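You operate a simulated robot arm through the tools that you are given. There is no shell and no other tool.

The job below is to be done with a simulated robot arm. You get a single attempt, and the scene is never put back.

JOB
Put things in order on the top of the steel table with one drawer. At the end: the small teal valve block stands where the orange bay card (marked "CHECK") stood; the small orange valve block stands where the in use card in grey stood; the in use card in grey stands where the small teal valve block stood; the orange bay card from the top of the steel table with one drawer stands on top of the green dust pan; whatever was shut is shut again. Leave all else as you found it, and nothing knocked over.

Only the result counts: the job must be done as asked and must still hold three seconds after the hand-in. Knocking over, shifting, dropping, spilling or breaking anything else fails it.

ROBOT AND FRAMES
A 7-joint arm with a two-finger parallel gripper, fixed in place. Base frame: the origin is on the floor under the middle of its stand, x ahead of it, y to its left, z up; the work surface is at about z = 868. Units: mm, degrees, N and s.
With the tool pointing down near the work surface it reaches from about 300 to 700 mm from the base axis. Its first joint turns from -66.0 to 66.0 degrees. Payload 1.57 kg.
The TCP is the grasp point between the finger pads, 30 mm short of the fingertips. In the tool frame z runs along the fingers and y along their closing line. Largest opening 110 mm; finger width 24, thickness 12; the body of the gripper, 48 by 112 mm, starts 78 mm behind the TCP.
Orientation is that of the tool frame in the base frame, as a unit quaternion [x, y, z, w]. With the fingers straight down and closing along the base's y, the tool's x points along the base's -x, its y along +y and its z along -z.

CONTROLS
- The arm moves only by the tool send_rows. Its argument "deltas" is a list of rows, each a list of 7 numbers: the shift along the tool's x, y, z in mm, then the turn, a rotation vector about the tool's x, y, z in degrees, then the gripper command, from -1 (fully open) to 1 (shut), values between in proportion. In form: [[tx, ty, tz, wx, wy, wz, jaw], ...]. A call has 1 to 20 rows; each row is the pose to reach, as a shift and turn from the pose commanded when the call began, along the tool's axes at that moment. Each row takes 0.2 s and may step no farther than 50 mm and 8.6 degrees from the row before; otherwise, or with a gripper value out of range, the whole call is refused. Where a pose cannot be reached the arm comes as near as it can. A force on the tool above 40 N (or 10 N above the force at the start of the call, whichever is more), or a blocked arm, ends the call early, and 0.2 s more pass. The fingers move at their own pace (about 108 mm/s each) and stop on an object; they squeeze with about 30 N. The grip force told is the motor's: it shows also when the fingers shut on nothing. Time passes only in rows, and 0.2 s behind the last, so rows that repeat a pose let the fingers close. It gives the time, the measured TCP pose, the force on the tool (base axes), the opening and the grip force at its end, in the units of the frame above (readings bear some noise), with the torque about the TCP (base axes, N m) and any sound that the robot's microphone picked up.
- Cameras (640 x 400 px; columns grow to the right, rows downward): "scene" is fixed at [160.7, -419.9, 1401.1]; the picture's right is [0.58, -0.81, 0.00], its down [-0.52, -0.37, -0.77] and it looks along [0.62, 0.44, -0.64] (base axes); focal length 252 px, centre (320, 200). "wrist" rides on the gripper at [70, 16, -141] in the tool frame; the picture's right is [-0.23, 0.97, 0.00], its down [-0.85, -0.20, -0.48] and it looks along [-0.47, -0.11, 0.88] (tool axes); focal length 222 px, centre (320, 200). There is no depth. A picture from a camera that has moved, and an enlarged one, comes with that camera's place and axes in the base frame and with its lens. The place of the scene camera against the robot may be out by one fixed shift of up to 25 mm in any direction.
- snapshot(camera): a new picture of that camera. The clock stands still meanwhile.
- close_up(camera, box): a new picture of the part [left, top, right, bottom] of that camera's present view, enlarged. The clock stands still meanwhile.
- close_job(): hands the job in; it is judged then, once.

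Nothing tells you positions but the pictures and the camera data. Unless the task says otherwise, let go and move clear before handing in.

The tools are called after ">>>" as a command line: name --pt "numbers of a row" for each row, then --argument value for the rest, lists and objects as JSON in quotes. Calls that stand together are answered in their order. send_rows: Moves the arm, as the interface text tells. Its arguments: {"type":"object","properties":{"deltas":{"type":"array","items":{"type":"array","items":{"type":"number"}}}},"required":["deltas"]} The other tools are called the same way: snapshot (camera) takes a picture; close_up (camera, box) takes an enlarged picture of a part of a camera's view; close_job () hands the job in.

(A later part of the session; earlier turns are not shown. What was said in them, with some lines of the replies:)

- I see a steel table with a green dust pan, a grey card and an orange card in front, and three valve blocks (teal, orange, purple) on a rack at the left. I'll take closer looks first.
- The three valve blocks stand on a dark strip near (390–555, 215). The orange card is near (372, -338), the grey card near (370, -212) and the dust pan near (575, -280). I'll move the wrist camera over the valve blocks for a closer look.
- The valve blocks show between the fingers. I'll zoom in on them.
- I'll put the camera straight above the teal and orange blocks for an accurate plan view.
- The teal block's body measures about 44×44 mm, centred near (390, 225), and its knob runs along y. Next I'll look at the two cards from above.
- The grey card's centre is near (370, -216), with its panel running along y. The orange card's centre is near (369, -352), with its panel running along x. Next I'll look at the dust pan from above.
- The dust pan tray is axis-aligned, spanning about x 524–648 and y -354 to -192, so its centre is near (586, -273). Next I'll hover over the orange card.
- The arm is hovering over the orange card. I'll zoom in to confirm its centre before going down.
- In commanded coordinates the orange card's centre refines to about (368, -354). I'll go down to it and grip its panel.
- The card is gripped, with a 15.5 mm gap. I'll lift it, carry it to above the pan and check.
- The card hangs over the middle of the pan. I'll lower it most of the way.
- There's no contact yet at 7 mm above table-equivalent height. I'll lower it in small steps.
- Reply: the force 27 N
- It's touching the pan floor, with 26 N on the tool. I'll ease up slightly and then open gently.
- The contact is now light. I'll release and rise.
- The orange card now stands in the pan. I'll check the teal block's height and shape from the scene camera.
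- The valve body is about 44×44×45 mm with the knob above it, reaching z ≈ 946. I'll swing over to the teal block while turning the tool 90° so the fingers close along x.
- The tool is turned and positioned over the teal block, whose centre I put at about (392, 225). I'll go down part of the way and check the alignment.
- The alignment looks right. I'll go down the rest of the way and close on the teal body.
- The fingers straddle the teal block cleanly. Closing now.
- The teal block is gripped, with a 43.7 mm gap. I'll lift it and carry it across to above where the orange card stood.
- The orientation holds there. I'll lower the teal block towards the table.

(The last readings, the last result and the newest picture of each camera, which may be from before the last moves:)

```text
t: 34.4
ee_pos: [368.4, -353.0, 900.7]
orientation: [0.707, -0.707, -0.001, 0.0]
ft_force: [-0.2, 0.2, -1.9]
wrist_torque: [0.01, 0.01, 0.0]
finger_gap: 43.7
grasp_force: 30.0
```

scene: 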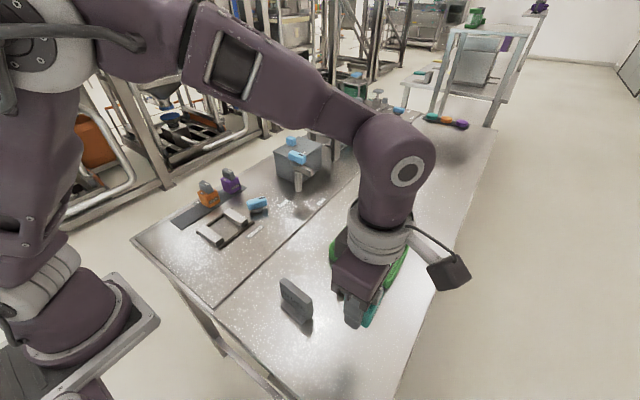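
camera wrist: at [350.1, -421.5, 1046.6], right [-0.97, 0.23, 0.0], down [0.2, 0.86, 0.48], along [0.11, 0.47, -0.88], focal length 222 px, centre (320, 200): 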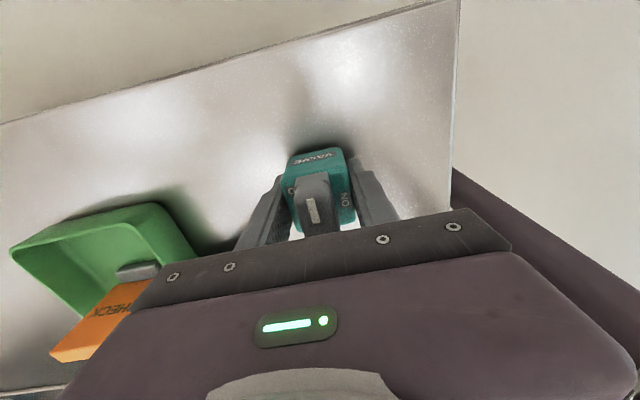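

There's still no contact. I'll check the gap under the block before going lower.

>>> close_up --camera "wrist" --box '[240, 120, 420, 240]'

>>> close_up --camera "scene" --box '[320, 310, 384, 350]'

```text
3.33 times, centred on (330, 180) of wrist
camera zoom: at [350.8, -423.2, 1040.8], right [-0.97, 0.23, 0.0], down [0.2, 0.85, 0.48], along [0.11, 0.47, -0.88], focal length 740 px, centre (287, 267)
```

zoom: 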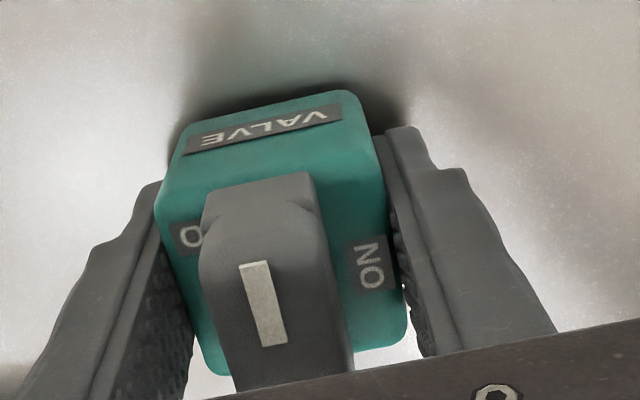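

```text
10.00 times, centred on (352, 330) of scene
camera zoom: at [160.8, -419.9, 1401.1], right [0.58, -0.81, 0.0], down [-0.52, -0.37, -0.77], along [0.62, 0.44, -0.64], focal length 2522 px, centre (0, -1100)
```

zoom: 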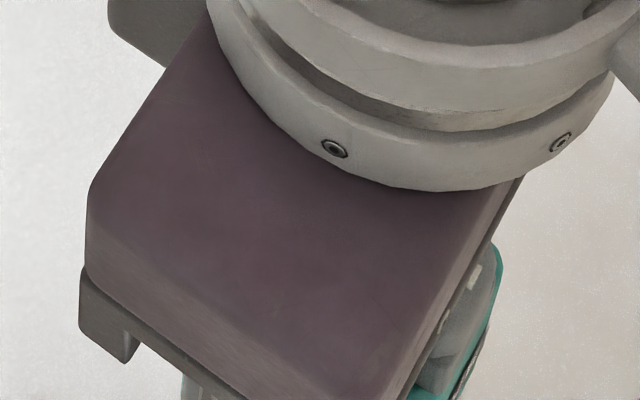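

>>> send_rows --pt "0 0 0.6 0 0 0 1" --pt "0 0 1 0 0 0 1" --pt "0 0 1 0 0 0 1"

```text
t: 35.2
ee_pos: [368.7, -353.1, 897.7]
orientation: [0.707, -0.707, 0.0, 0.0]
ft_force: [-0.8, 0.7, -1.3]
wrist_torque: [-0.02, 0.0, 0.01]
finger_gap: 43.7
grasp_force: 29.8
```

>>> send_rows --pt "0 0 0.4 0 0 0 1" --pt "0 0 0.8 0 0 0 1" --pt "0 0 0.8 0 0 0 1"

```text
t: 36.0
ee_pos: [368.3, -353.9, 897.5]
orientation: [-0.707, 0.708, -0.001, 0.0]
ft_force: [0.8, 0.2, -2.5]
wrist_torque: [0.01, 0.01, -0.01]
finger_gap: 43.9
grasp_force: 29.6
```

>>> send_rows --pt "0 0 0.4 0 0 0 1" --pt "0 0 0.8 0 0 0 1" --pt "0 0 0.8 0 0 0 1"

```text
t: 36.8
ee_pos: [366.7, -351.6, 896.8]
orientation: [0.707, -0.707, 0.0, 0.0]
ft_force: [-0.4, 0.2, -1.6]
wrist_torque: [0.01, 0.0, -0.03]
finger_gap: 43.6
grasp_force: 30.2
```

>>> send_rows --pt "0 0 0.5 0 0 0 1" --pt "0 0 1 0 0 0 1" --pt "0 0 1 0 0 0 1"

>>> close_up --camera "wrist" --box '[260, 120, 400, 200]'

```text
t: 37.6
ee_pos: [368.0, -353.1, 896.2]
orientation: [-0.707, 0.707, 0.001, 0.0]
ft_force: [-0.6, 1.4, -1.1]
wrist_torque: [0.06, -0.02, 0.01]
finger_gap: 43.4
grasp_force: 30.4
```

```text
4.57 times, centred on (330, 160) of wrist
camera zoom: at [350.8, -422.8, 1036.8], right [-0.97, 0.23, 0.0], down [0.2, 0.86, 0.48], along [0.11, 0.47, -0.88], focal length 1015 px, centre (274, 383)
```

zoom: 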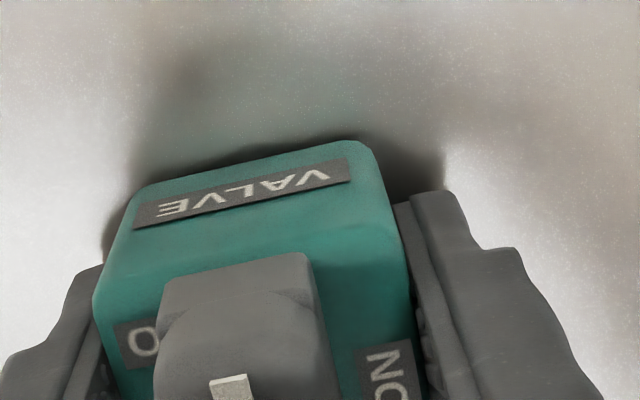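

>>> send_rows --pt "0 0 0.4 0 0 0 1" --pt "0 0 0.8 0 0 0 1" --pt "0 0 0.8 0 0 0 1"

```text
t: 38.4
ee_pos: [368.5, -353.4, 894.0]
orientation: [-0.707, 0.707, 0.0, -0.001]
ft_force: [0.3, -0.5, -1.5]
wrist_torque: [-0.01, -0.02, -0.02]
finger_gap: 43.4
grasp_force: 29.9
```

>>> send_rows --pt "0 0 0.5 0 0 0 1" --pt "0 0 1 0 0 0 1" --pt "0 0 1.5 0 0 0 1" --pt "0 0 1.5 0 0 0 1"

>>> close_up --camera "scene" --box '[320, 300, 400, 350]'

```text
t: 39.4
ee_pos: [368.2, -353.7, 894.2]
orientation: [0.707, -0.707, 0.0, -0.001]
ft_force: [0.1, 0.4, -1.8]
wrist_torque: [0.02, -0.01, 0.01]
finger_gap: 43.6
grasp_force: 30.3
```

```text
8.00 times, centred on (360, 325) of scene
camera zoom: at [160.8, -419.9, 1401.1], right [0.58, -0.81, 0.0], down [-0.52, -0.37, -0.77], along [0.62, 0.44, -0.64], focal length 2017 px, centre (0, -800)
```

zoom: 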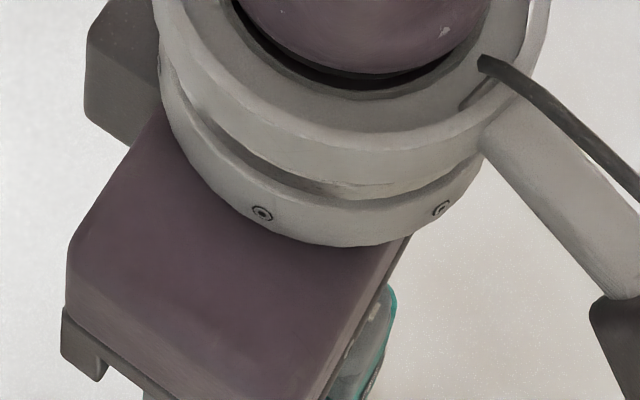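

No contact yet. Triangulating the card base suggests this half of the table is a few mm lower than the valve strip, so I'll keep lowering gently.

>>> send_rows --pt "0 0 0.5 0 0 0 1" --pt "0 0 1 0 0 0 1" --pt "0 0 1.5 0 0 0 1" --pt "0 0 1.5 0 0 0 1"

```text
t: 40.4
ee_pos: [367.8, -353.6, 892.7]
orientation: [-0.707, 0.707, -0.002, 0.0]
ft_force: [-4.3, 3.3, 25.0]
wrist_torque: [0.27, 0.18, 0.01]
finger_gap: 44.0
grasp_force: 29.7
```

Contact. I'll ease off until it's light.

>>> send_rows --pt "0 0 -0.6 0 0 0 1" --pt "0 0 -1.2 0 0 0 1" --pt "0 0 -1.2 0 0 0 1"

```text
t: 41.2
ee_pos: [367.7, -352.4, 893.4]
orientation: [0.707, -0.707, 0.0, 0.0]
ft_force: [0.2, -2.4, 3.5]
wrist_torque: [-0.17, -0.01, -0.01]
finger_gap: 43.8
grasp_force: 29.9
```

>>> send_rows --pt "0 0 0 0 0 0 0.15" --pt "0 0 0 0 0 0 0.05" --pt "0 0 0 0 0 0 -0.1" --pt "0 0 0 0 0 0 -0.2" --pt "0 0 -10 0 0 0 -0.2" --pt "0 0 -35 0 0 0 -0.2" --pt "0 0 -75 0 0 0 -0.2" --pt "0 0 -120 0 0 0 -0.2" --pt "0 0 -150 0 0 0 -0.2" --pt "0 0 -150 0 0 0 -0.2"

>>> snapshot --camera "scene"

>>> snapshot --camera "wrist"

>>> close_up --camera "wrist" --box '[240, 100, 420, 220]'

```text
t: 43.4
ee_pos: [370.4, -350.0, 1044.5]
orientation: [0.707, -0.707, 0.0, -0.001]
ft_force: [0.7, 0.6, 0.1]
wrist_torque: [0.0, 0.04, -0.02]
finger_gap: 66.0
grasp_force: 0.0
```

```text
taken
```

scene: 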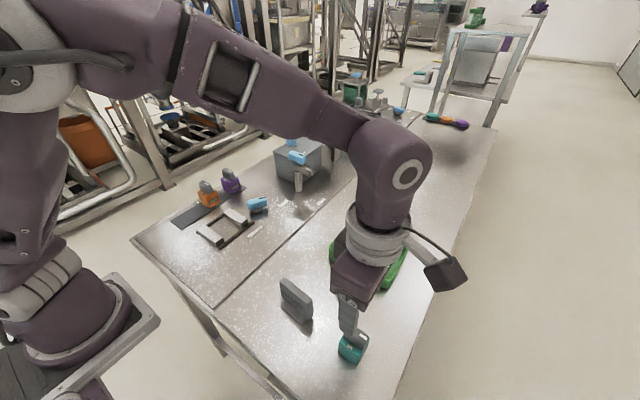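

```text
taken
camera wrist: at [352.4, -420.7, 1185.8], right [-0.97, 0.23, 0.0], down [0.2, 0.86, 0.48], along [0.11, 0.47, -0.88], focal length 222 px, centre (320, 200)
```

wrist: 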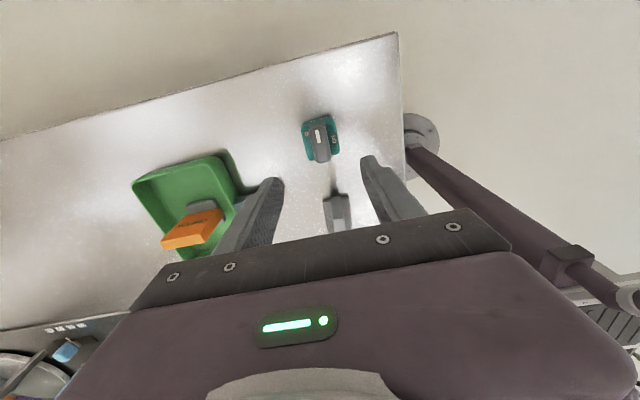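

```text
3.33 times, centred on (330, 160) of wrist
camera zoom: at [352.4, -420.7, 1185.8], right [-0.97, 0.23, 0.0], down [0.2, 0.86, 0.48], along [0.11, 0.47, -0.88], focal length 740 px, centre (287, 333)
```

zoom: 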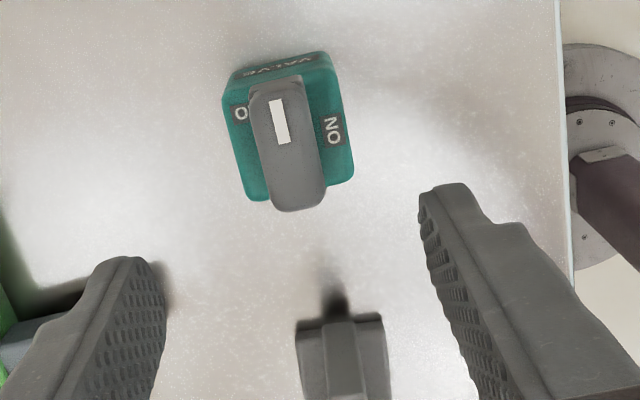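

The teal block now stands at the orange card's old place, near (367, -354). Next I'll move over the grey card and match its slight yaw.

>>> send_rows --pt "-35 -0.3 0 0 0 1.2 -0.1" --pt "-70 -0.6 0 0 0 2.4 -0.1" --pt "-105 -0.9 0 0 0 3.6 -0.1" --pt "-137.3 -1.2 0 0 0 4.8 -0.1" --pt "-137.3 -1.2 0 0 0 4.8 -0.1"

>>> snapshot --camera "wrist"

>>> close_up --camera "wrist" --box '[220, 80, 420, 220]'

>>> close_up --camera "scene" --box '[240, 200, 400, 380]'

```text
t: 44.6
ee_pos: [370.3, -215.6, 1040.7]
orientation: [-0.677, 0.736, 0.0, 0.0]
ft_force: [0.6, -1.1, 0.3]
wrist_torque: [-0.02, -0.01, 0.0]
finger_gap: 60.4
grasp_force: 0.1
```

```text
taken
camera wrist: at [346.9, -283.6, 1183.7], right [-0.95, 0.31, 0.0], down [0.27, 0.84, 0.48], along [0.15, 0.46, -0.88], focal length 222 px, centre (320, 200)
```

wrist: 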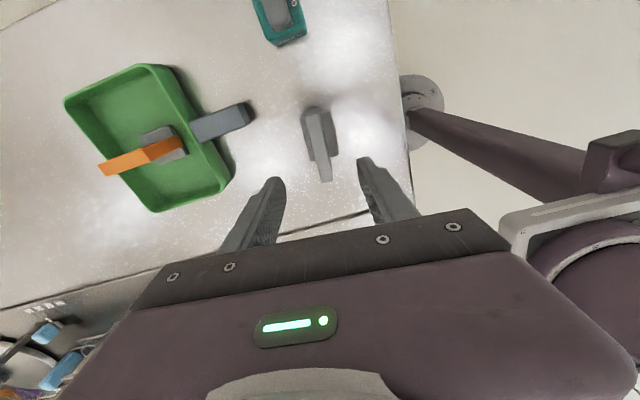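

```text
2.86 times, centred on (320, 150) of wrist
camera zoom: at [346.9, -283.6, 1183.7], right [-0.95, 0.31, 0.0], down [0.27, 0.84, 0.48], along [0.15, 0.46, -0.88], focal length 635 px, centre (320, 343)
```

zoom: 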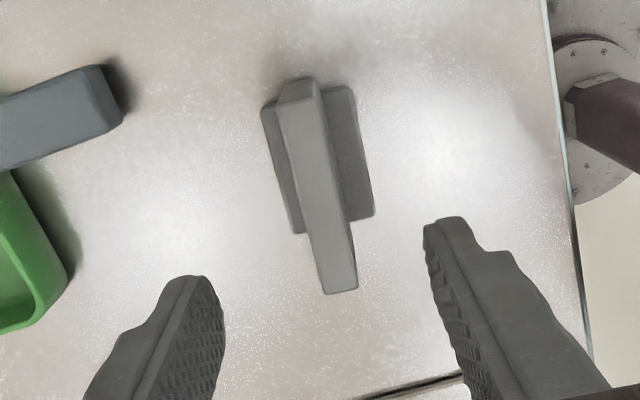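

```text
2.22 times, centred on (320, 290) of scene
camera zoom: at [160.7, -419.9, 1401.1], right [0.58, -0.81, 0.0], down [-0.52, -0.37, -0.77], along [0.62, 0.44, -0.64], focal length 560 px, centre (320, 0)
```

zoom: 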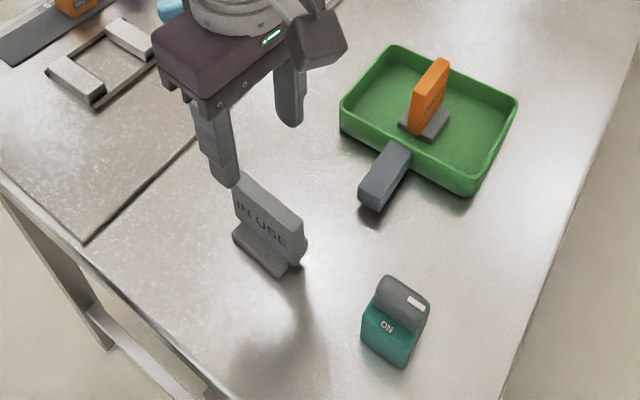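

The grey card sits centred between the fingers, near (369, -215.6). I'll go down and grip it.

>>> send_rows --pt "0 0 35 0 0 0 -0.1" --pt "0 0 70 0 0 0 -0.1" --pt "0 0 100 0 0 0 -0.1" --pt "0 0 120 0 0 0 -0.1" --pt "0 0 129 0 0 0 -0.1" --pt "0 0 129 0 0 0 0.2" --pt "0 0 129 0 0 0 0.4" --pt "0 0 129 0 0 0 0.55" --pt "0 0 129 0 0 0 0.7" --pt "0 0 129 0 0 0 1" --pt "0 0 129 0 0 0 1"

>>> close_up --camera "scene" --box '[240, 200, 400, 380]'

```text
t: 47.0
ee_pos: [369.9, -217.2, 914.4]
orientation: [-0.676, 0.736, 0.001, 0.0]
ft_force: [0.4, 0.3, -0.2]
wrist_torque: [-0.01, -0.01, 0.0]
finger_gap: 15.7
grasp_force: 30.0
```

```text
2.22 times, centred on (320, 290) of scene
camera zoom: at [160.7, -419.9, 1401.1], right [0.58, -0.81, 0.0], down [-0.52, -0.37, -0.77], along [0.62, 0.44, -0.64], focal length 560 px, centre (320, 0)
```

zoom: 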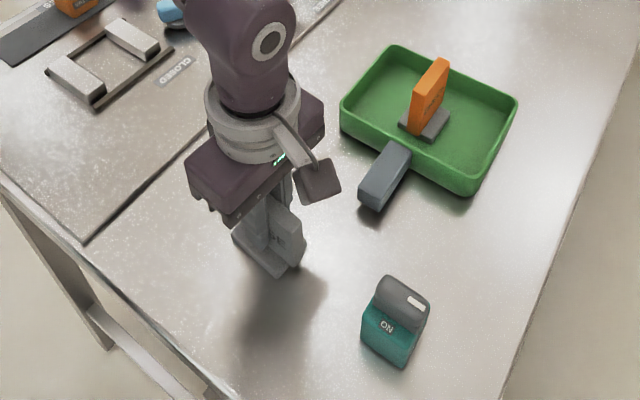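

The grey card is gripped. I'll lift it, carry it to above the teal block's old place and square up its yaw.

>>> send_rows --pt "0 0 -8 0 0 0 1" --pt "0 0 -35 0 0 0 1" --pt "0 0 -80 0 0 0 1" --pt "0 0 -125 0 0 0 1" --pt "-30 1.1 -125 0 0 -0.3 1" --pt "-74 2.8 -125 0 0 -0.8 1" --pt "-118 4.5 -125 0 0 -1.3 1" --pt "-162 6.1 -125 0 0 -1.8 1" --pt "-206 7.8 -125 0 0 -2.3 1" --pt "-250 9.5 -125 0 0 -2.8 1" --pt "-294 11.1 -125 0 0 -3.3 1" --pt "-338 12.8 -125 0 0 -3.8 1" --pt "-382 14.5 -125 0 0 -4.3 1" --pt "-420 15.9 -125 0 0 -4.8 1" --pt "-441.4 16.7 -125 0 0 -4.8 1" --pt "-441.4 16.7 -125 0 0 -4.8 1"

>>> snapshot --camera "scene"

>>> snapshot --camera "wrist"

>>> close_up --camera "wrist" --box '[200, 80, 440, 220]'

```text
t: 50.4
ee_pos: [389.7, 225.4, 1038.9]
orientation: [0.707, -0.707, 0.001, 0.0]
ft_force: [0.1, -0.3, -1.5]
wrist_torque: [-0.01, 0.01, -0.04]
finger_gap: 15.4
grasp_force: 30.2
```

```text
taken
```

scene: 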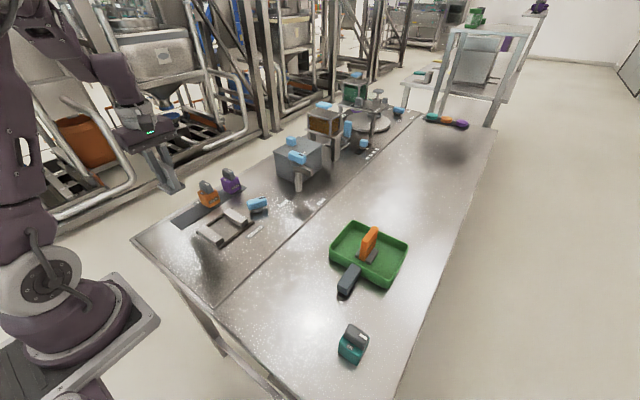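

```text
taken
camera wrist: at [372.6, 156.7, 1179.3], right [-0.97, 0.23, 0.0], down [0.2, 0.85, 0.48], along [0.11, 0.47, -0.88], focal length 222 px, centre (320, 200)
```

wrist: 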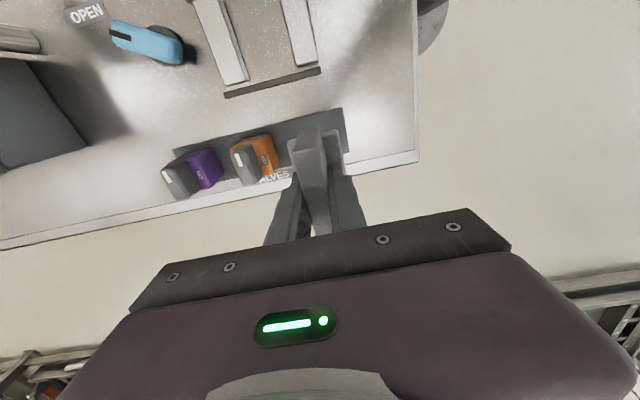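

```text
2.67 times, centred on (320, 150) of wrist
camera zoom: at [372.6, 156.7, 1179.3], right [-0.97, 0.23, 0.0], down [0.2, 0.85, 0.48], along [0.11, 0.47, -0.88], focal length 592 px, centre (320, 333)
```

zoom: 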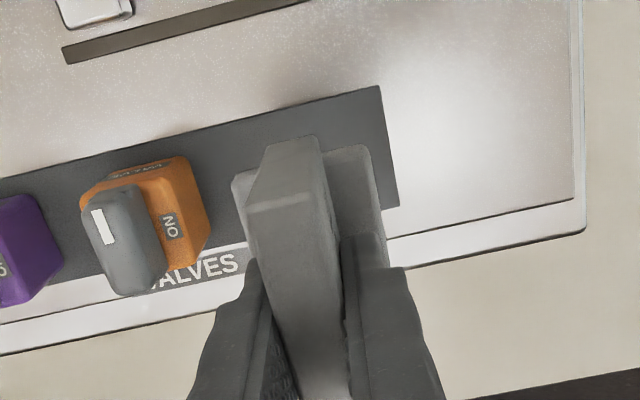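

The card is above the strip. I'll lower it to just above contact height.

>>> send_rows --pt "0 0 35 0 0 0 1" --pt "0 0 70 0 0 0 1" --pt "0 0 95 0 0 0 1" --pt "0 0 106 0 0 0 1" --pt "0 0 110 0 0 0 1" --pt "0 0 110 0 0 0 1"

>>> close_up --camera "scene" --box '[140, 150, 260, 240]'

>>> close_up --camera "wrist" --box '[200, 80, 440, 220]'

```text
t: 51.8
ee_pos: [390.4, 226.3, 927.9]
orientation: [-0.707, 0.707, -0.001, 0.0]
ft_force: [0.4, 0.7, -0.1]
wrist_torque: [0.01, -0.03, -0.01]
finger_gap: 15.2
grasp_force: 30.4
```

```text
4.44 times, centred on (200, 195) of scene
camera zoom: at [160.8, -419.9, 1401.1], right [0.58, -0.81, 0.0], down [-0.52, -0.37, -0.77], along [0.62, 0.44, -0.64], focal length 1121 px, centre (853, 222)
```

zoom: 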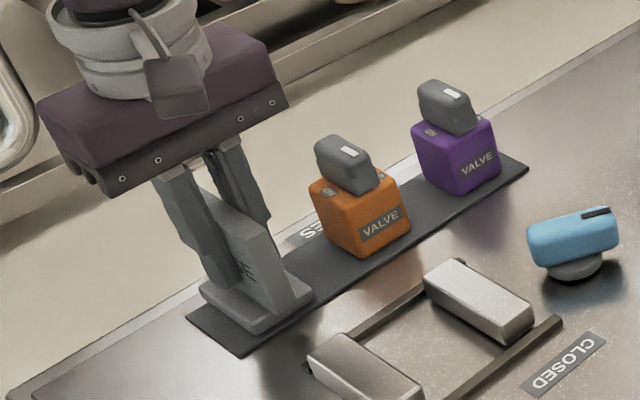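

```text
2.67 times, centred on (320, 150) of wrist
camera zoom: at [372.9, 156.0, 1069.1], right [-0.97, 0.23, 0.0], down [0.2, 0.86, 0.48], along [0.11, 0.47, -0.88], focal length 592 px, centre (320, 333)
```

zoom: 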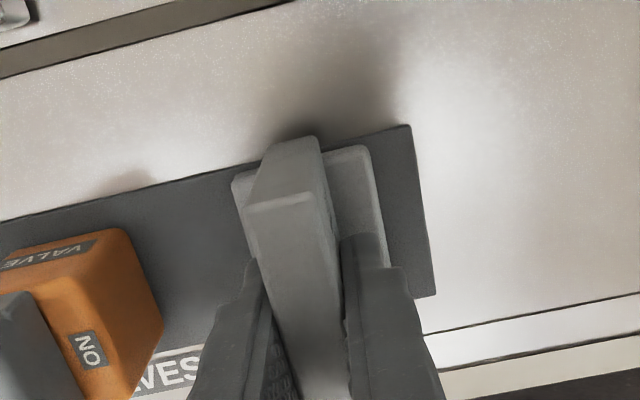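

>>> send_rows --pt "0 0 0.6 0 0 0 1" --pt "0 0 1.2 0 0 0 1" --pt "0 0 1.8 0 0 0 1" --pt "0 0 1.8 0 0 0 1"

```text
t: 52.8
ee_pos: [389.5, 224.9, 927.3]
orientation: [-0.707, 0.707, 0.0, 0.0]
ft_force: [0.1, 0.1, -1.4]
wrist_torque: [0.0, -0.01, 0.02]
finger_gap: 15.6
grasp_force: 30.4
```

>>> send_rows --pt "0 0 0.5 0 0 0 1" --pt "0 0 1 0 0 0 1" --pt "0 0 1.5 0 0 0 1" --pt "0 0 1.5 0 0 0 1"

```text
t: 53.8
ee_pos: [389.9, 226.0, 926.9]
orientation: [-0.707, 0.707, 0.0, 0.0]
ft_force: [-0.3, -0.3, -1.8]
wrist_torque: [0.02, -0.02, 0.0]
finger_gap: 15.5
grasp_force: 29.6
```

>>> send_rows --pt "0 0 0.5 0 0 0 1" --pt "0 0 1 0 0 0 1" --pt "0 0 1.3 0 0 0 1" --pt "0 0 1.3 0 0 0 1"

```text
t: 54.8
ee_pos: [388.5, 225.7, 924.1]
orientation: [0.707, -0.707, 0.0, -0.001]
ft_force: [-2.9, -0.3, 26.4]
wrist_torque: [0.0, 0.19, 0.02]
finger_gap: 15.5
grasp_force: 30.0
```

Contact. I'll ease off and then release.

>>> send_rows --pt "0 0 -0.6 0 0 0 1" --pt "0 0 -1.1 0 0 0 1" --pt "0 0 -1.1 0 0 0 1"

```text
t: 55.6
ee_pos: [388.7, 225.1, 924.4]
orientation: [-0.707, 0.707, -0.001, -0.001]
ft_force: [-0.3, 1.6, 2.1]
wrist_torque: [0.17, -0.08, 0.0]
finger_gap: 15.2
grasp_force: 29.9
```

>>> send_rows --pt "0 0 0 0 0 0 0.65" --pt "0 0 0 0 0 0 0.5" --pt "0 0 0 0 0 0 0.3" --pt "0 0 0 0 0 0 0.2" --pt "0 0 -10 0 0 0 0.2" --pt "0 0 -35 0 0 0 0.2" --pt "0 0 -75 0 0 0 0.2" --pt "0 0 -115 0 0 0 0.2" --pt "0 0 -115 0 0 0 0.2"

>>> close_up --camera "scene" --box '[140, 150, 260, 240]'

>>> close_up --camera "wrist" --box '[140, 60, 440, 230]'

```text
t: 57.6
ee_pos: [389.6, 226.2, 1039.4]
orientation: [0.707, -0.707, 0.0, 0.001]
ft_force: [0.1, -0.2, 0.4]
wrist_torque: [-0.01, 0.03, -0.02]
finger_gap: 43.7
grasp_force: 0.1
```

```text
4.44 times, centred on (200, 195) of scene
camera zoom: at [160.7, -419.9, 1401.1], right [0.58, -0.81, 0.0], down [-0.52, -0.37, -0.77], along [0.62, 0.44, -0.64], focal length 1121 px, centre (853, 222)
```

zoom: 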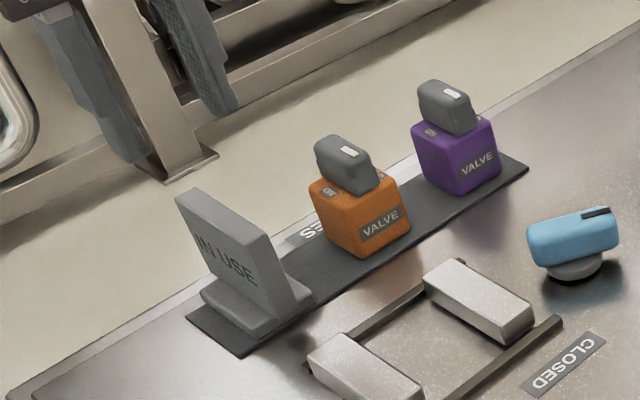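

```text
2.13 times, centred on (290, 145) of wrist
camera zoom: at [371.9, 156.1, 1180.5], right [-0.97, 0.23, 0.0], down [0.2, 0.86, 0.48], along [0.11, 0.47, -0.88], focal length 474 px, centre (384, 317)
```

zoom: 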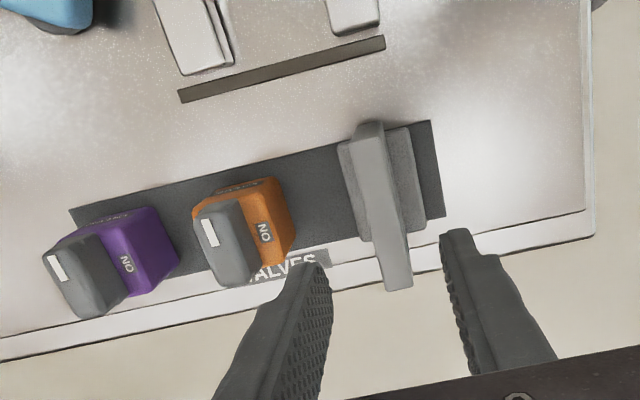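

The grey card stands on the strip where the teal block was. Next I'll move over the orange valve block and measure it.

>>> send_rows --pt "0 -30 -20 0 0 0 -0.3" --pt "0 -65 -20 0 0 0 -0.3" --pt "0 -84 -20 0 0 0 -0.3" --pt "0 -84 -20 0 0 0 -0.3"

>>> close_up --camera "wrist" --box '[200, 80, 440, 230]'

>>> snapshot --camera "scene"

```text
t: 58.6
ee_pos: [473.3, 226.2, 1061.0]
orientation: [-0.707, 0.708, 0.0, 0.0]
ft_force: [0.2, 0.0, 0.3]
wrist_torque: [-0.03, 0.0, 0.0]
finger_gap: 71.2
grasp_force: 0.1
```

```text
2.67 times, centred on (320, 155) of wrist
camera zoom: at [456.1, 156.4, 1201.7], right [-0.97, 0.23, 0.0], down [0.2, 0.86, 0.48], along [0.11, 0.47, -0.88], focal length 592 px, centre (320, 320)
```

zoom: 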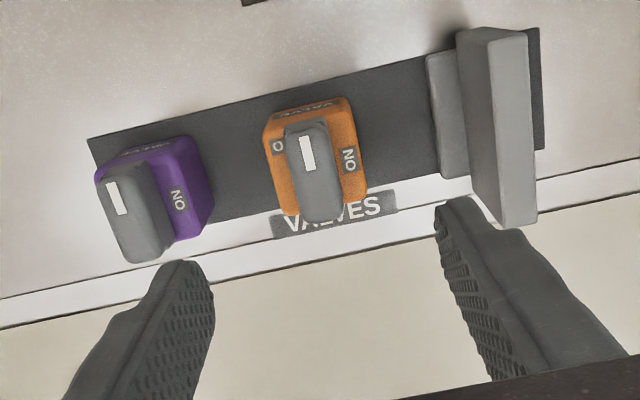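

```text
taken
```

scene: 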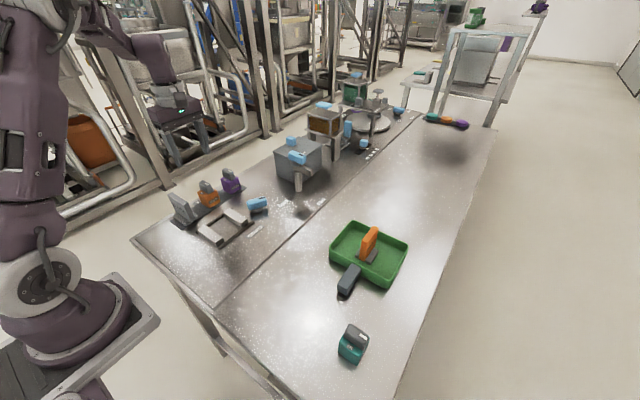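

The orange block is near (473, 225) and the fingers are centred on it. Going down around it.

>>> send_rows --pt "0 0 40 0 0 0 -0.3" --pt "0 0 75 0 0 0 -0.3" --pt "0 0 105 0 0 0 -0.3" --pt "0 0 130 0 0 0 -0.3" --pt "0 0 148 0 0 0 -0.3" --pt "0 0 155 0 0 0 -0.3" --pt "0 0 155 0 0 0 -0.3"

>>> close_up --camera "scene" --box '[140, 130, 260, 230]'

>>> close_up --camera "wrist" --box '[200, 80, 440, 240]'

```text
t: 60.2
ee_pos: [473.3, 225.8, 905.3]
orientation: [-0.707, 0.708, 0.0, 0.0]
ft_force: [0.2, 0.2, 0.4]
wrist_torque: [0.02, -0.03, -0.03]
finger_gap: 71.8
grasp_force: 0.1
```

```text
4.00 times, centred on (200, 180) of scene
camera zoom: at [160.7, -419.9, 1401.1], right [0.58, -0.81, 0.0], down [-0.52, -0.37, -0.77], along [0.62, 0.44, -0.64], focal length 1009 px, centre (800, 280)
```

zoom: 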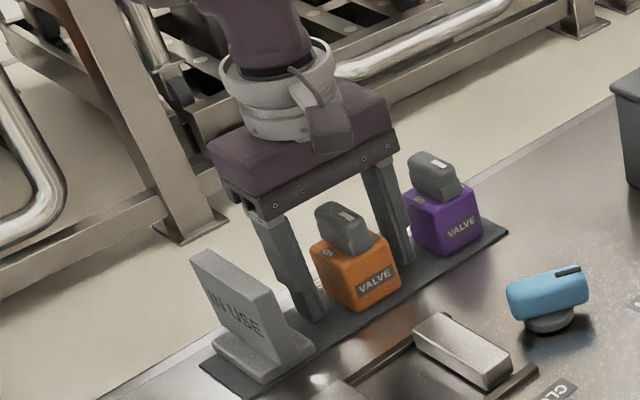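

```text
2.50 times, centred on (320, 160) of wrist
camera zoom: at [455.9, 157.0, 1046.5], right [-0.97, 0.23, 0.0], down [0.2, 0.86, 0.48], along [0.11, 0.47, -0.88], focal length 555 px, centre (320, 300)
```

zoom: 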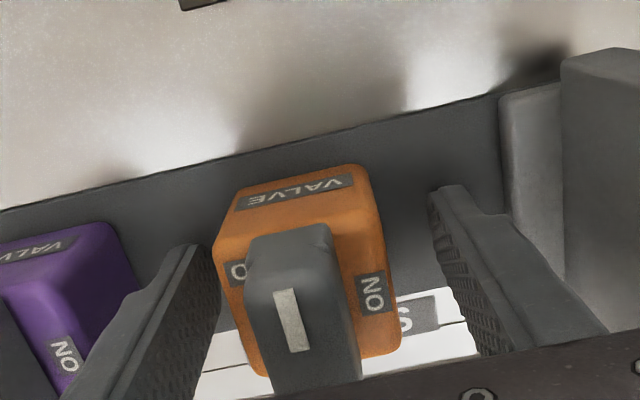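

The block sits about 2 mm off-centre between the fingers. I'll correct that and close.

>>> send_rows --pt "0 -1.8 0 0 0 0 -0.3" --pt "0 -1.8 0 0 0 0 0" --pt "0 -1.8 0 0 0 0 0.15" --pt "0 -1.8 0 0 0 0 0.3" --pt "0 -1.8 0 0 0 0 0.6" --pt "0 -1.8 0 0 0 0 1" --pt "0 -1.8 0 0 0 0 1"

>>> close_up --camera "wrist" --box '[200, 80, 440, 240]'

```text
t: 61.8
ee_pos: [475.6, 226.6, 905.8]
orientation: [0.708, -0.706, 0.001, 0.0]
ft_force: [0.6, -0.2, 0.4]
wrist_torque: [-0.02, 0.01, 0.02]
finger_gap: 43.5
grasp_force: 29.3
```

```text
2.50 times, centred on (320, 160) of wrist
camera zoom: at [458.1, 156.4, 1046.9], right [-0.97, 0.23, 0.0], down [0.2, 0.86, 0.48], along [0.11, 0.47, -0.88], focal length 555 px, centre (320, 300)
```

zoom: 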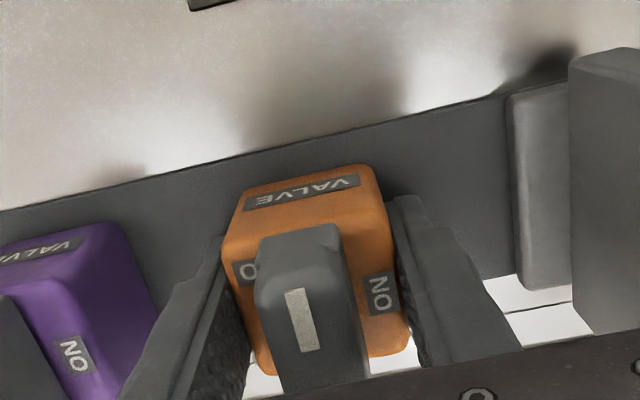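

The orange block is gripped. I'll lift it and carry it to above where the grey card stood.

>>> send_rows --pt "0 0 -8 0 0 0 1" --pt "0 0 -30 0 0 0 1" --pt "0 0 -65 0 0 0 1" --pt "0 0 -105 0 0 0 1" --pt "0 0 -145 0 0 0 1" --pt "43.9 10.65 -145 0 0 0 1" --pt "87.8 21.3 -145 0 0 0 1" --pt "131.7 31.95 -145 0 0 0 1" --pt "175.6 42.6 -145 0 0 0 1" --pt "219.5 53.25 -145 0 0 0 1" --pt "263.4 63.9 -145 0 0 0 1" --pt "307.3 74.55 -145 0 0 0 1" --pt "351.2 85.2 -145 0 0 0 1" --pt "395.1 95.85 -145 0 0 0 1" --pt "439 106.5 -145 0 0 0 1" --pt "439 106.5 -145 0 0 0 1" --pt "439 106.5 -145 0 0 0 1"

>>> snapshot --camera "scene"

>>> snapshot --camera "wrist"

```text
t: 65.4
ee_pos: [369.1, -214.7, 1049.3]
orientation: [0.707, -0.707, 0.0, -0.001]
ft_force: [-0.3, 0.6, -1.2]
wrist_torque: [0.0, -0.02, 0.01]
finger_gap: 43.7
grasp_force: 30.2
```

```text
taken
```

scene: 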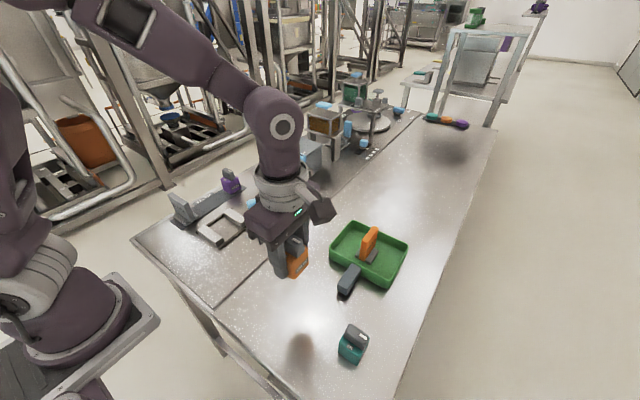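

```text
taken
camera wrist: at [352.2, -284.6, 1190.4], right [-0.97, 0.23, 0.0], down [0.2, 0.86, 0.48], along [0.11, 0.47, -0.88], focal length 222 px, centre (320, 200)
```

wrist: 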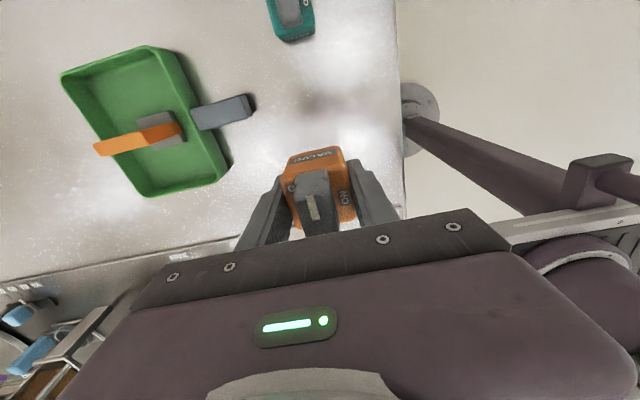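

The orange block is over the grey card's old place. I'll lower it to just above contact.

>>> send_rows --pt "0 0 40 0 0 0 1" --pt "0 0 80 0 0 0 1" --pt "0 0 115 0 0 0 1" --pt "0 0 138 0 0 0 1" --pt "0 0 148 0 0 0 1" --pt "0 0 152 0 0 0 1" --pt "0 0 152 0 0 0 1"

>>> close_up --camera "scene" --box '[230, 200, 400, 380]'

```text
t: 67.0
ee_pos: [369.1, -212.8, 898.4]
orientation: [0.707, -0.707, 0.0, 0.0]
ft_force: [0.0, -0.1, -1.9]
wrist_torque: [0.01, -0.01, 0.03]
finger_gap: 44.1
grasp_force: 29.9
```

```text
2.22 times, centred on (315, 290) of scene
camera zoom: at [160.8, -419.9, 1401.1], right [0.58, -0.81, 0.0], down [-0.52, -0.37, -0.77], along [0.62, 0.44, -0.64], focal length 560 px, centre (331, 0)
```

zoom: 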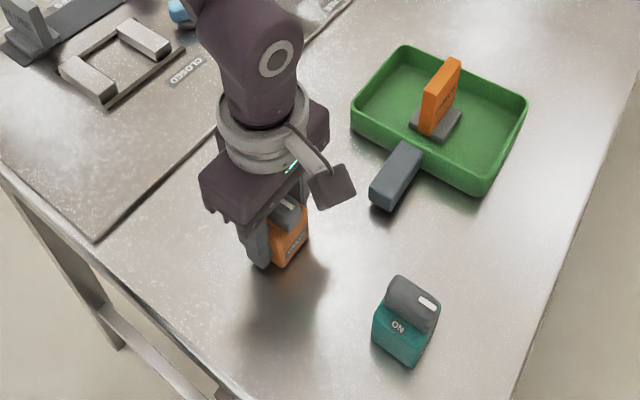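

>>> send_rows --pt "0 0 0.6 0 0 0 1" --pt "0 0 1.2 0 0 0 1" --pt "0 0 1.8 0 0 0 1" --pt "0 0 2.4 0 0 0 1" --pt "0 0 2.4 0 0 0 1"

```text
t: 68.2
ee_pos: [369.3, -213.4, 896.3]
orientation: [-0.706, 0.708, 0.0, -0.001]
ft_force: [-0.7, -0.6, -2.6]
wrist_torque: [-0.02, 0.02, -0.01]
finger_gap: 43.7
grasp_force: 29.9
```

>>> send_rows --pt "0 0 0.5 0 0 0 1" --pt "0 0 1.0 0 0 0 1" --pt "0 0 1.4 0 0 0 1" --pt "0 0 1.4 0 0 0 1"

```text
t: 69.2
ee_pos: [370.0, -213.4, 894.7]
orientation: [-0.707, 0.708, 0.0, 0.0]
ft_force: [0.1, -0.2, 1.5]
wrist_torque: [0.03, 0.02, -0.04]
finger_gap: 43.5
grasp_force: 30.4
```

Light contact. Releasing and rising.

>>> send_rows --pt "0 0 0 0 0 0 0.15" --pt "0 0 0 0 0 0 0.05" --pt "0 0 0 0 0 0 -0.1" --pt "0 0 0 0 0 0 -0.2" --pt "0 0 -10 0 0 0 -0.2" --pt "0 0 -35 0 0 0 -0.2" --pt "0 0 -75 0 0 0 -0.2" --pt "0 0 -120 0 0 0 -0.2" --pt "0 0 -150 0 0 0 -0.2" --pt "0 0 -150 0 0 0 -0.2"

>>> snapshot --camera "scene"

>>> close_up --camera "wrist" --box '[240, 60, 420, 220]'

```text
t: 71.4
ee_pos: [368.9, -213.1, 1042.9]
orientation: [0.708, -0.707, 0.0, 0.0]
ft_force: [-0.4, -0.6, 0.3]
wrist_torque: [-0.01, 0.02, -0.05]
finger_gap: 66.0
grasp_force: 0.1
```

```text
taken
```

scene: 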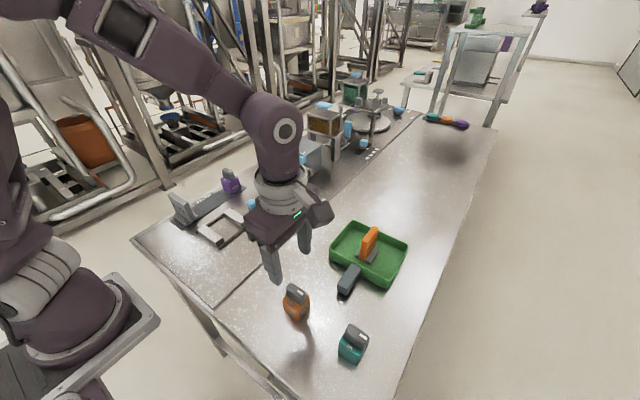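

```text
2.50 times, centred on (330, 140) of wrist
camera zoom: at [352.4, -282.5, 1184.4], right [-0.97, 0.23, 0.0], down [0.2, 0.86, 0.48], along [0.11, 0.47, -0.88], focal length 555 px, centre (295, 350)
```

zoom: 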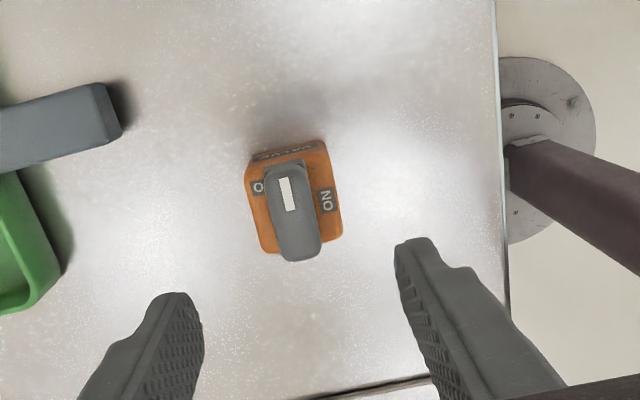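

The orange block stands near (370, -216), where the grey card was. I'll move the arm clear, back to the start pose, and check everything.

>>> send_rows --pt "0 0 -40 0 0 0 -0.2" --pt "-10 -6 -80 0 0 7.5 -0.4" --pt "-35 -22 -115 0 0 15 -0.6" --pt "-65 -40 -135 0 0 22.5 -0.8" --pt "-95 -60 -141 0 0 30 -1" --pt "-130 -80 -141 0 0 37.5 -1" --pt "-160 -100 -141 0 0 45 -1" --pt "-181.8 -113.6 -141.2 0 0 52.5 -1" --pt "-181.8 -113.6 -141.2 0 0 60 -1" --pt "-181.8 -113.6 -141.2 0 0 67.5 -1" --pt "-181.8 -113.6 -141.2 0 0 75 -1" --pt "-181.8 -113.6 -141.2 0 0 82.5 -1" --pt "-181.8 -113.6 -141.2 0 0 90 -1" --pt "-181.8 -113.6 -141.2 0 0 90 -1"

>>> snapshot --camera "scene"

>>> snapshot --camera "wrist"

>>> close_up --camera "scene" --box '[140, 150, 300, 250]'

>>> close_up --camera "scene" --box '[250, 210, 442, 380]'

```text
t: 74.4
ee_pos: [483.2, -31.2, 1186.2]
orientation: [0.001, 1.0, 0.001, 0.0]
ft_force: [0.2, 0.1, -0.3]
wrist_torque: [-0.01, 0.01, -0.02]
finger_gap: 110.0
grasp_force: 0.0
```

```text
taken
```

scene: 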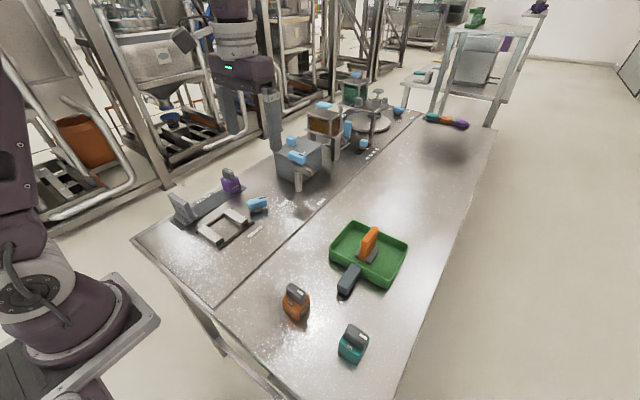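

```text
taken
camera wrist: at [412.6, -15.6, 1327.7], right [0.23, 0.97, 0.0], down [0.85, -0.2, 0.48], along [0.47, -0.11, -0.88], focal length 222 px, centre (320, 200)
```

wrist: 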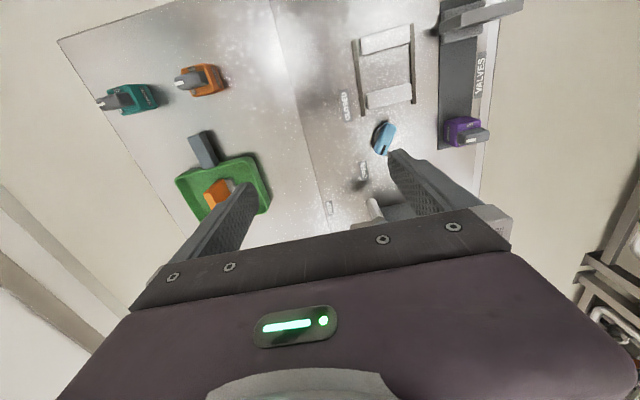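

```text
4.00 times, centred on (220, 200) of scene
camera zoom: at [160.7, -419.9, 1401.1], right [0.58, -0.81, 0.0], down [-0.52, -0.37, -0.77], along [0.62, 0.44, -0.64], focal length 1009 px, centre (720, 200)
```

zoom: 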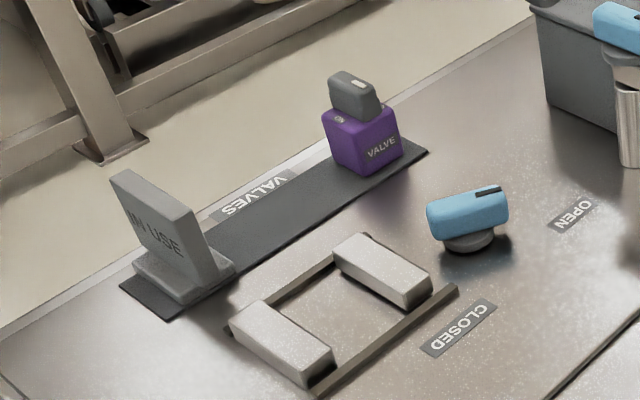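

```text
2.35 times, centred on (346, 295) of scene
camera zoom: at [160.7, -419.9, 1401.1], right [0.58, -0.81, 0.0], down [-0.52, -0.37, -0.77], along [0.62, 0.44, -0.64], focal length 593 px, centre (259, -24)
```

zoom: 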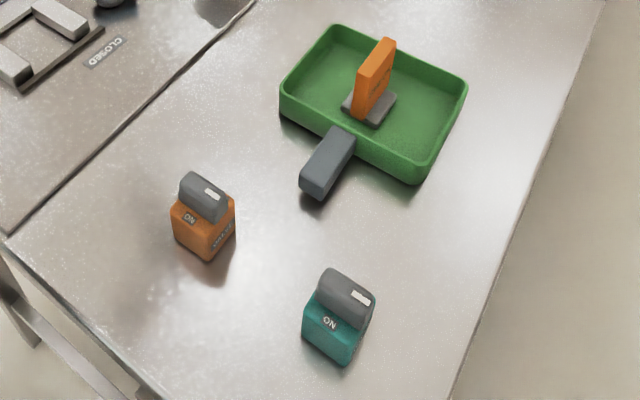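

All four items stand where asked. The pan, the purple block and everything else look the same as at the start, nothing was opened, and the arm is clear, so I'm handing in.

>>> close_job

```text
The job is handed in.
```

All four items are where you asked, and I've handed the job in. The final pictures show everything upright:

- **Teal valve block:** stands where the orange card was, within about 2 mm by camera estimate.
- **Orange valve block:** stands where the grey card was, also within about 2 mm.
- **Grey "IN USE" card:** stands on the valve strip where the teal block was. I turned it about 5° to square it with the strip.
- **Orange "CHECK" card:** stands inside the green dust pan, near the middle of the tray.

The dust pan, the purple valve block and the rest of the table look the same as in the first pictures. I opened nothing, so nothing needed shutting again. The arm is back at its start pose with the gripper open.
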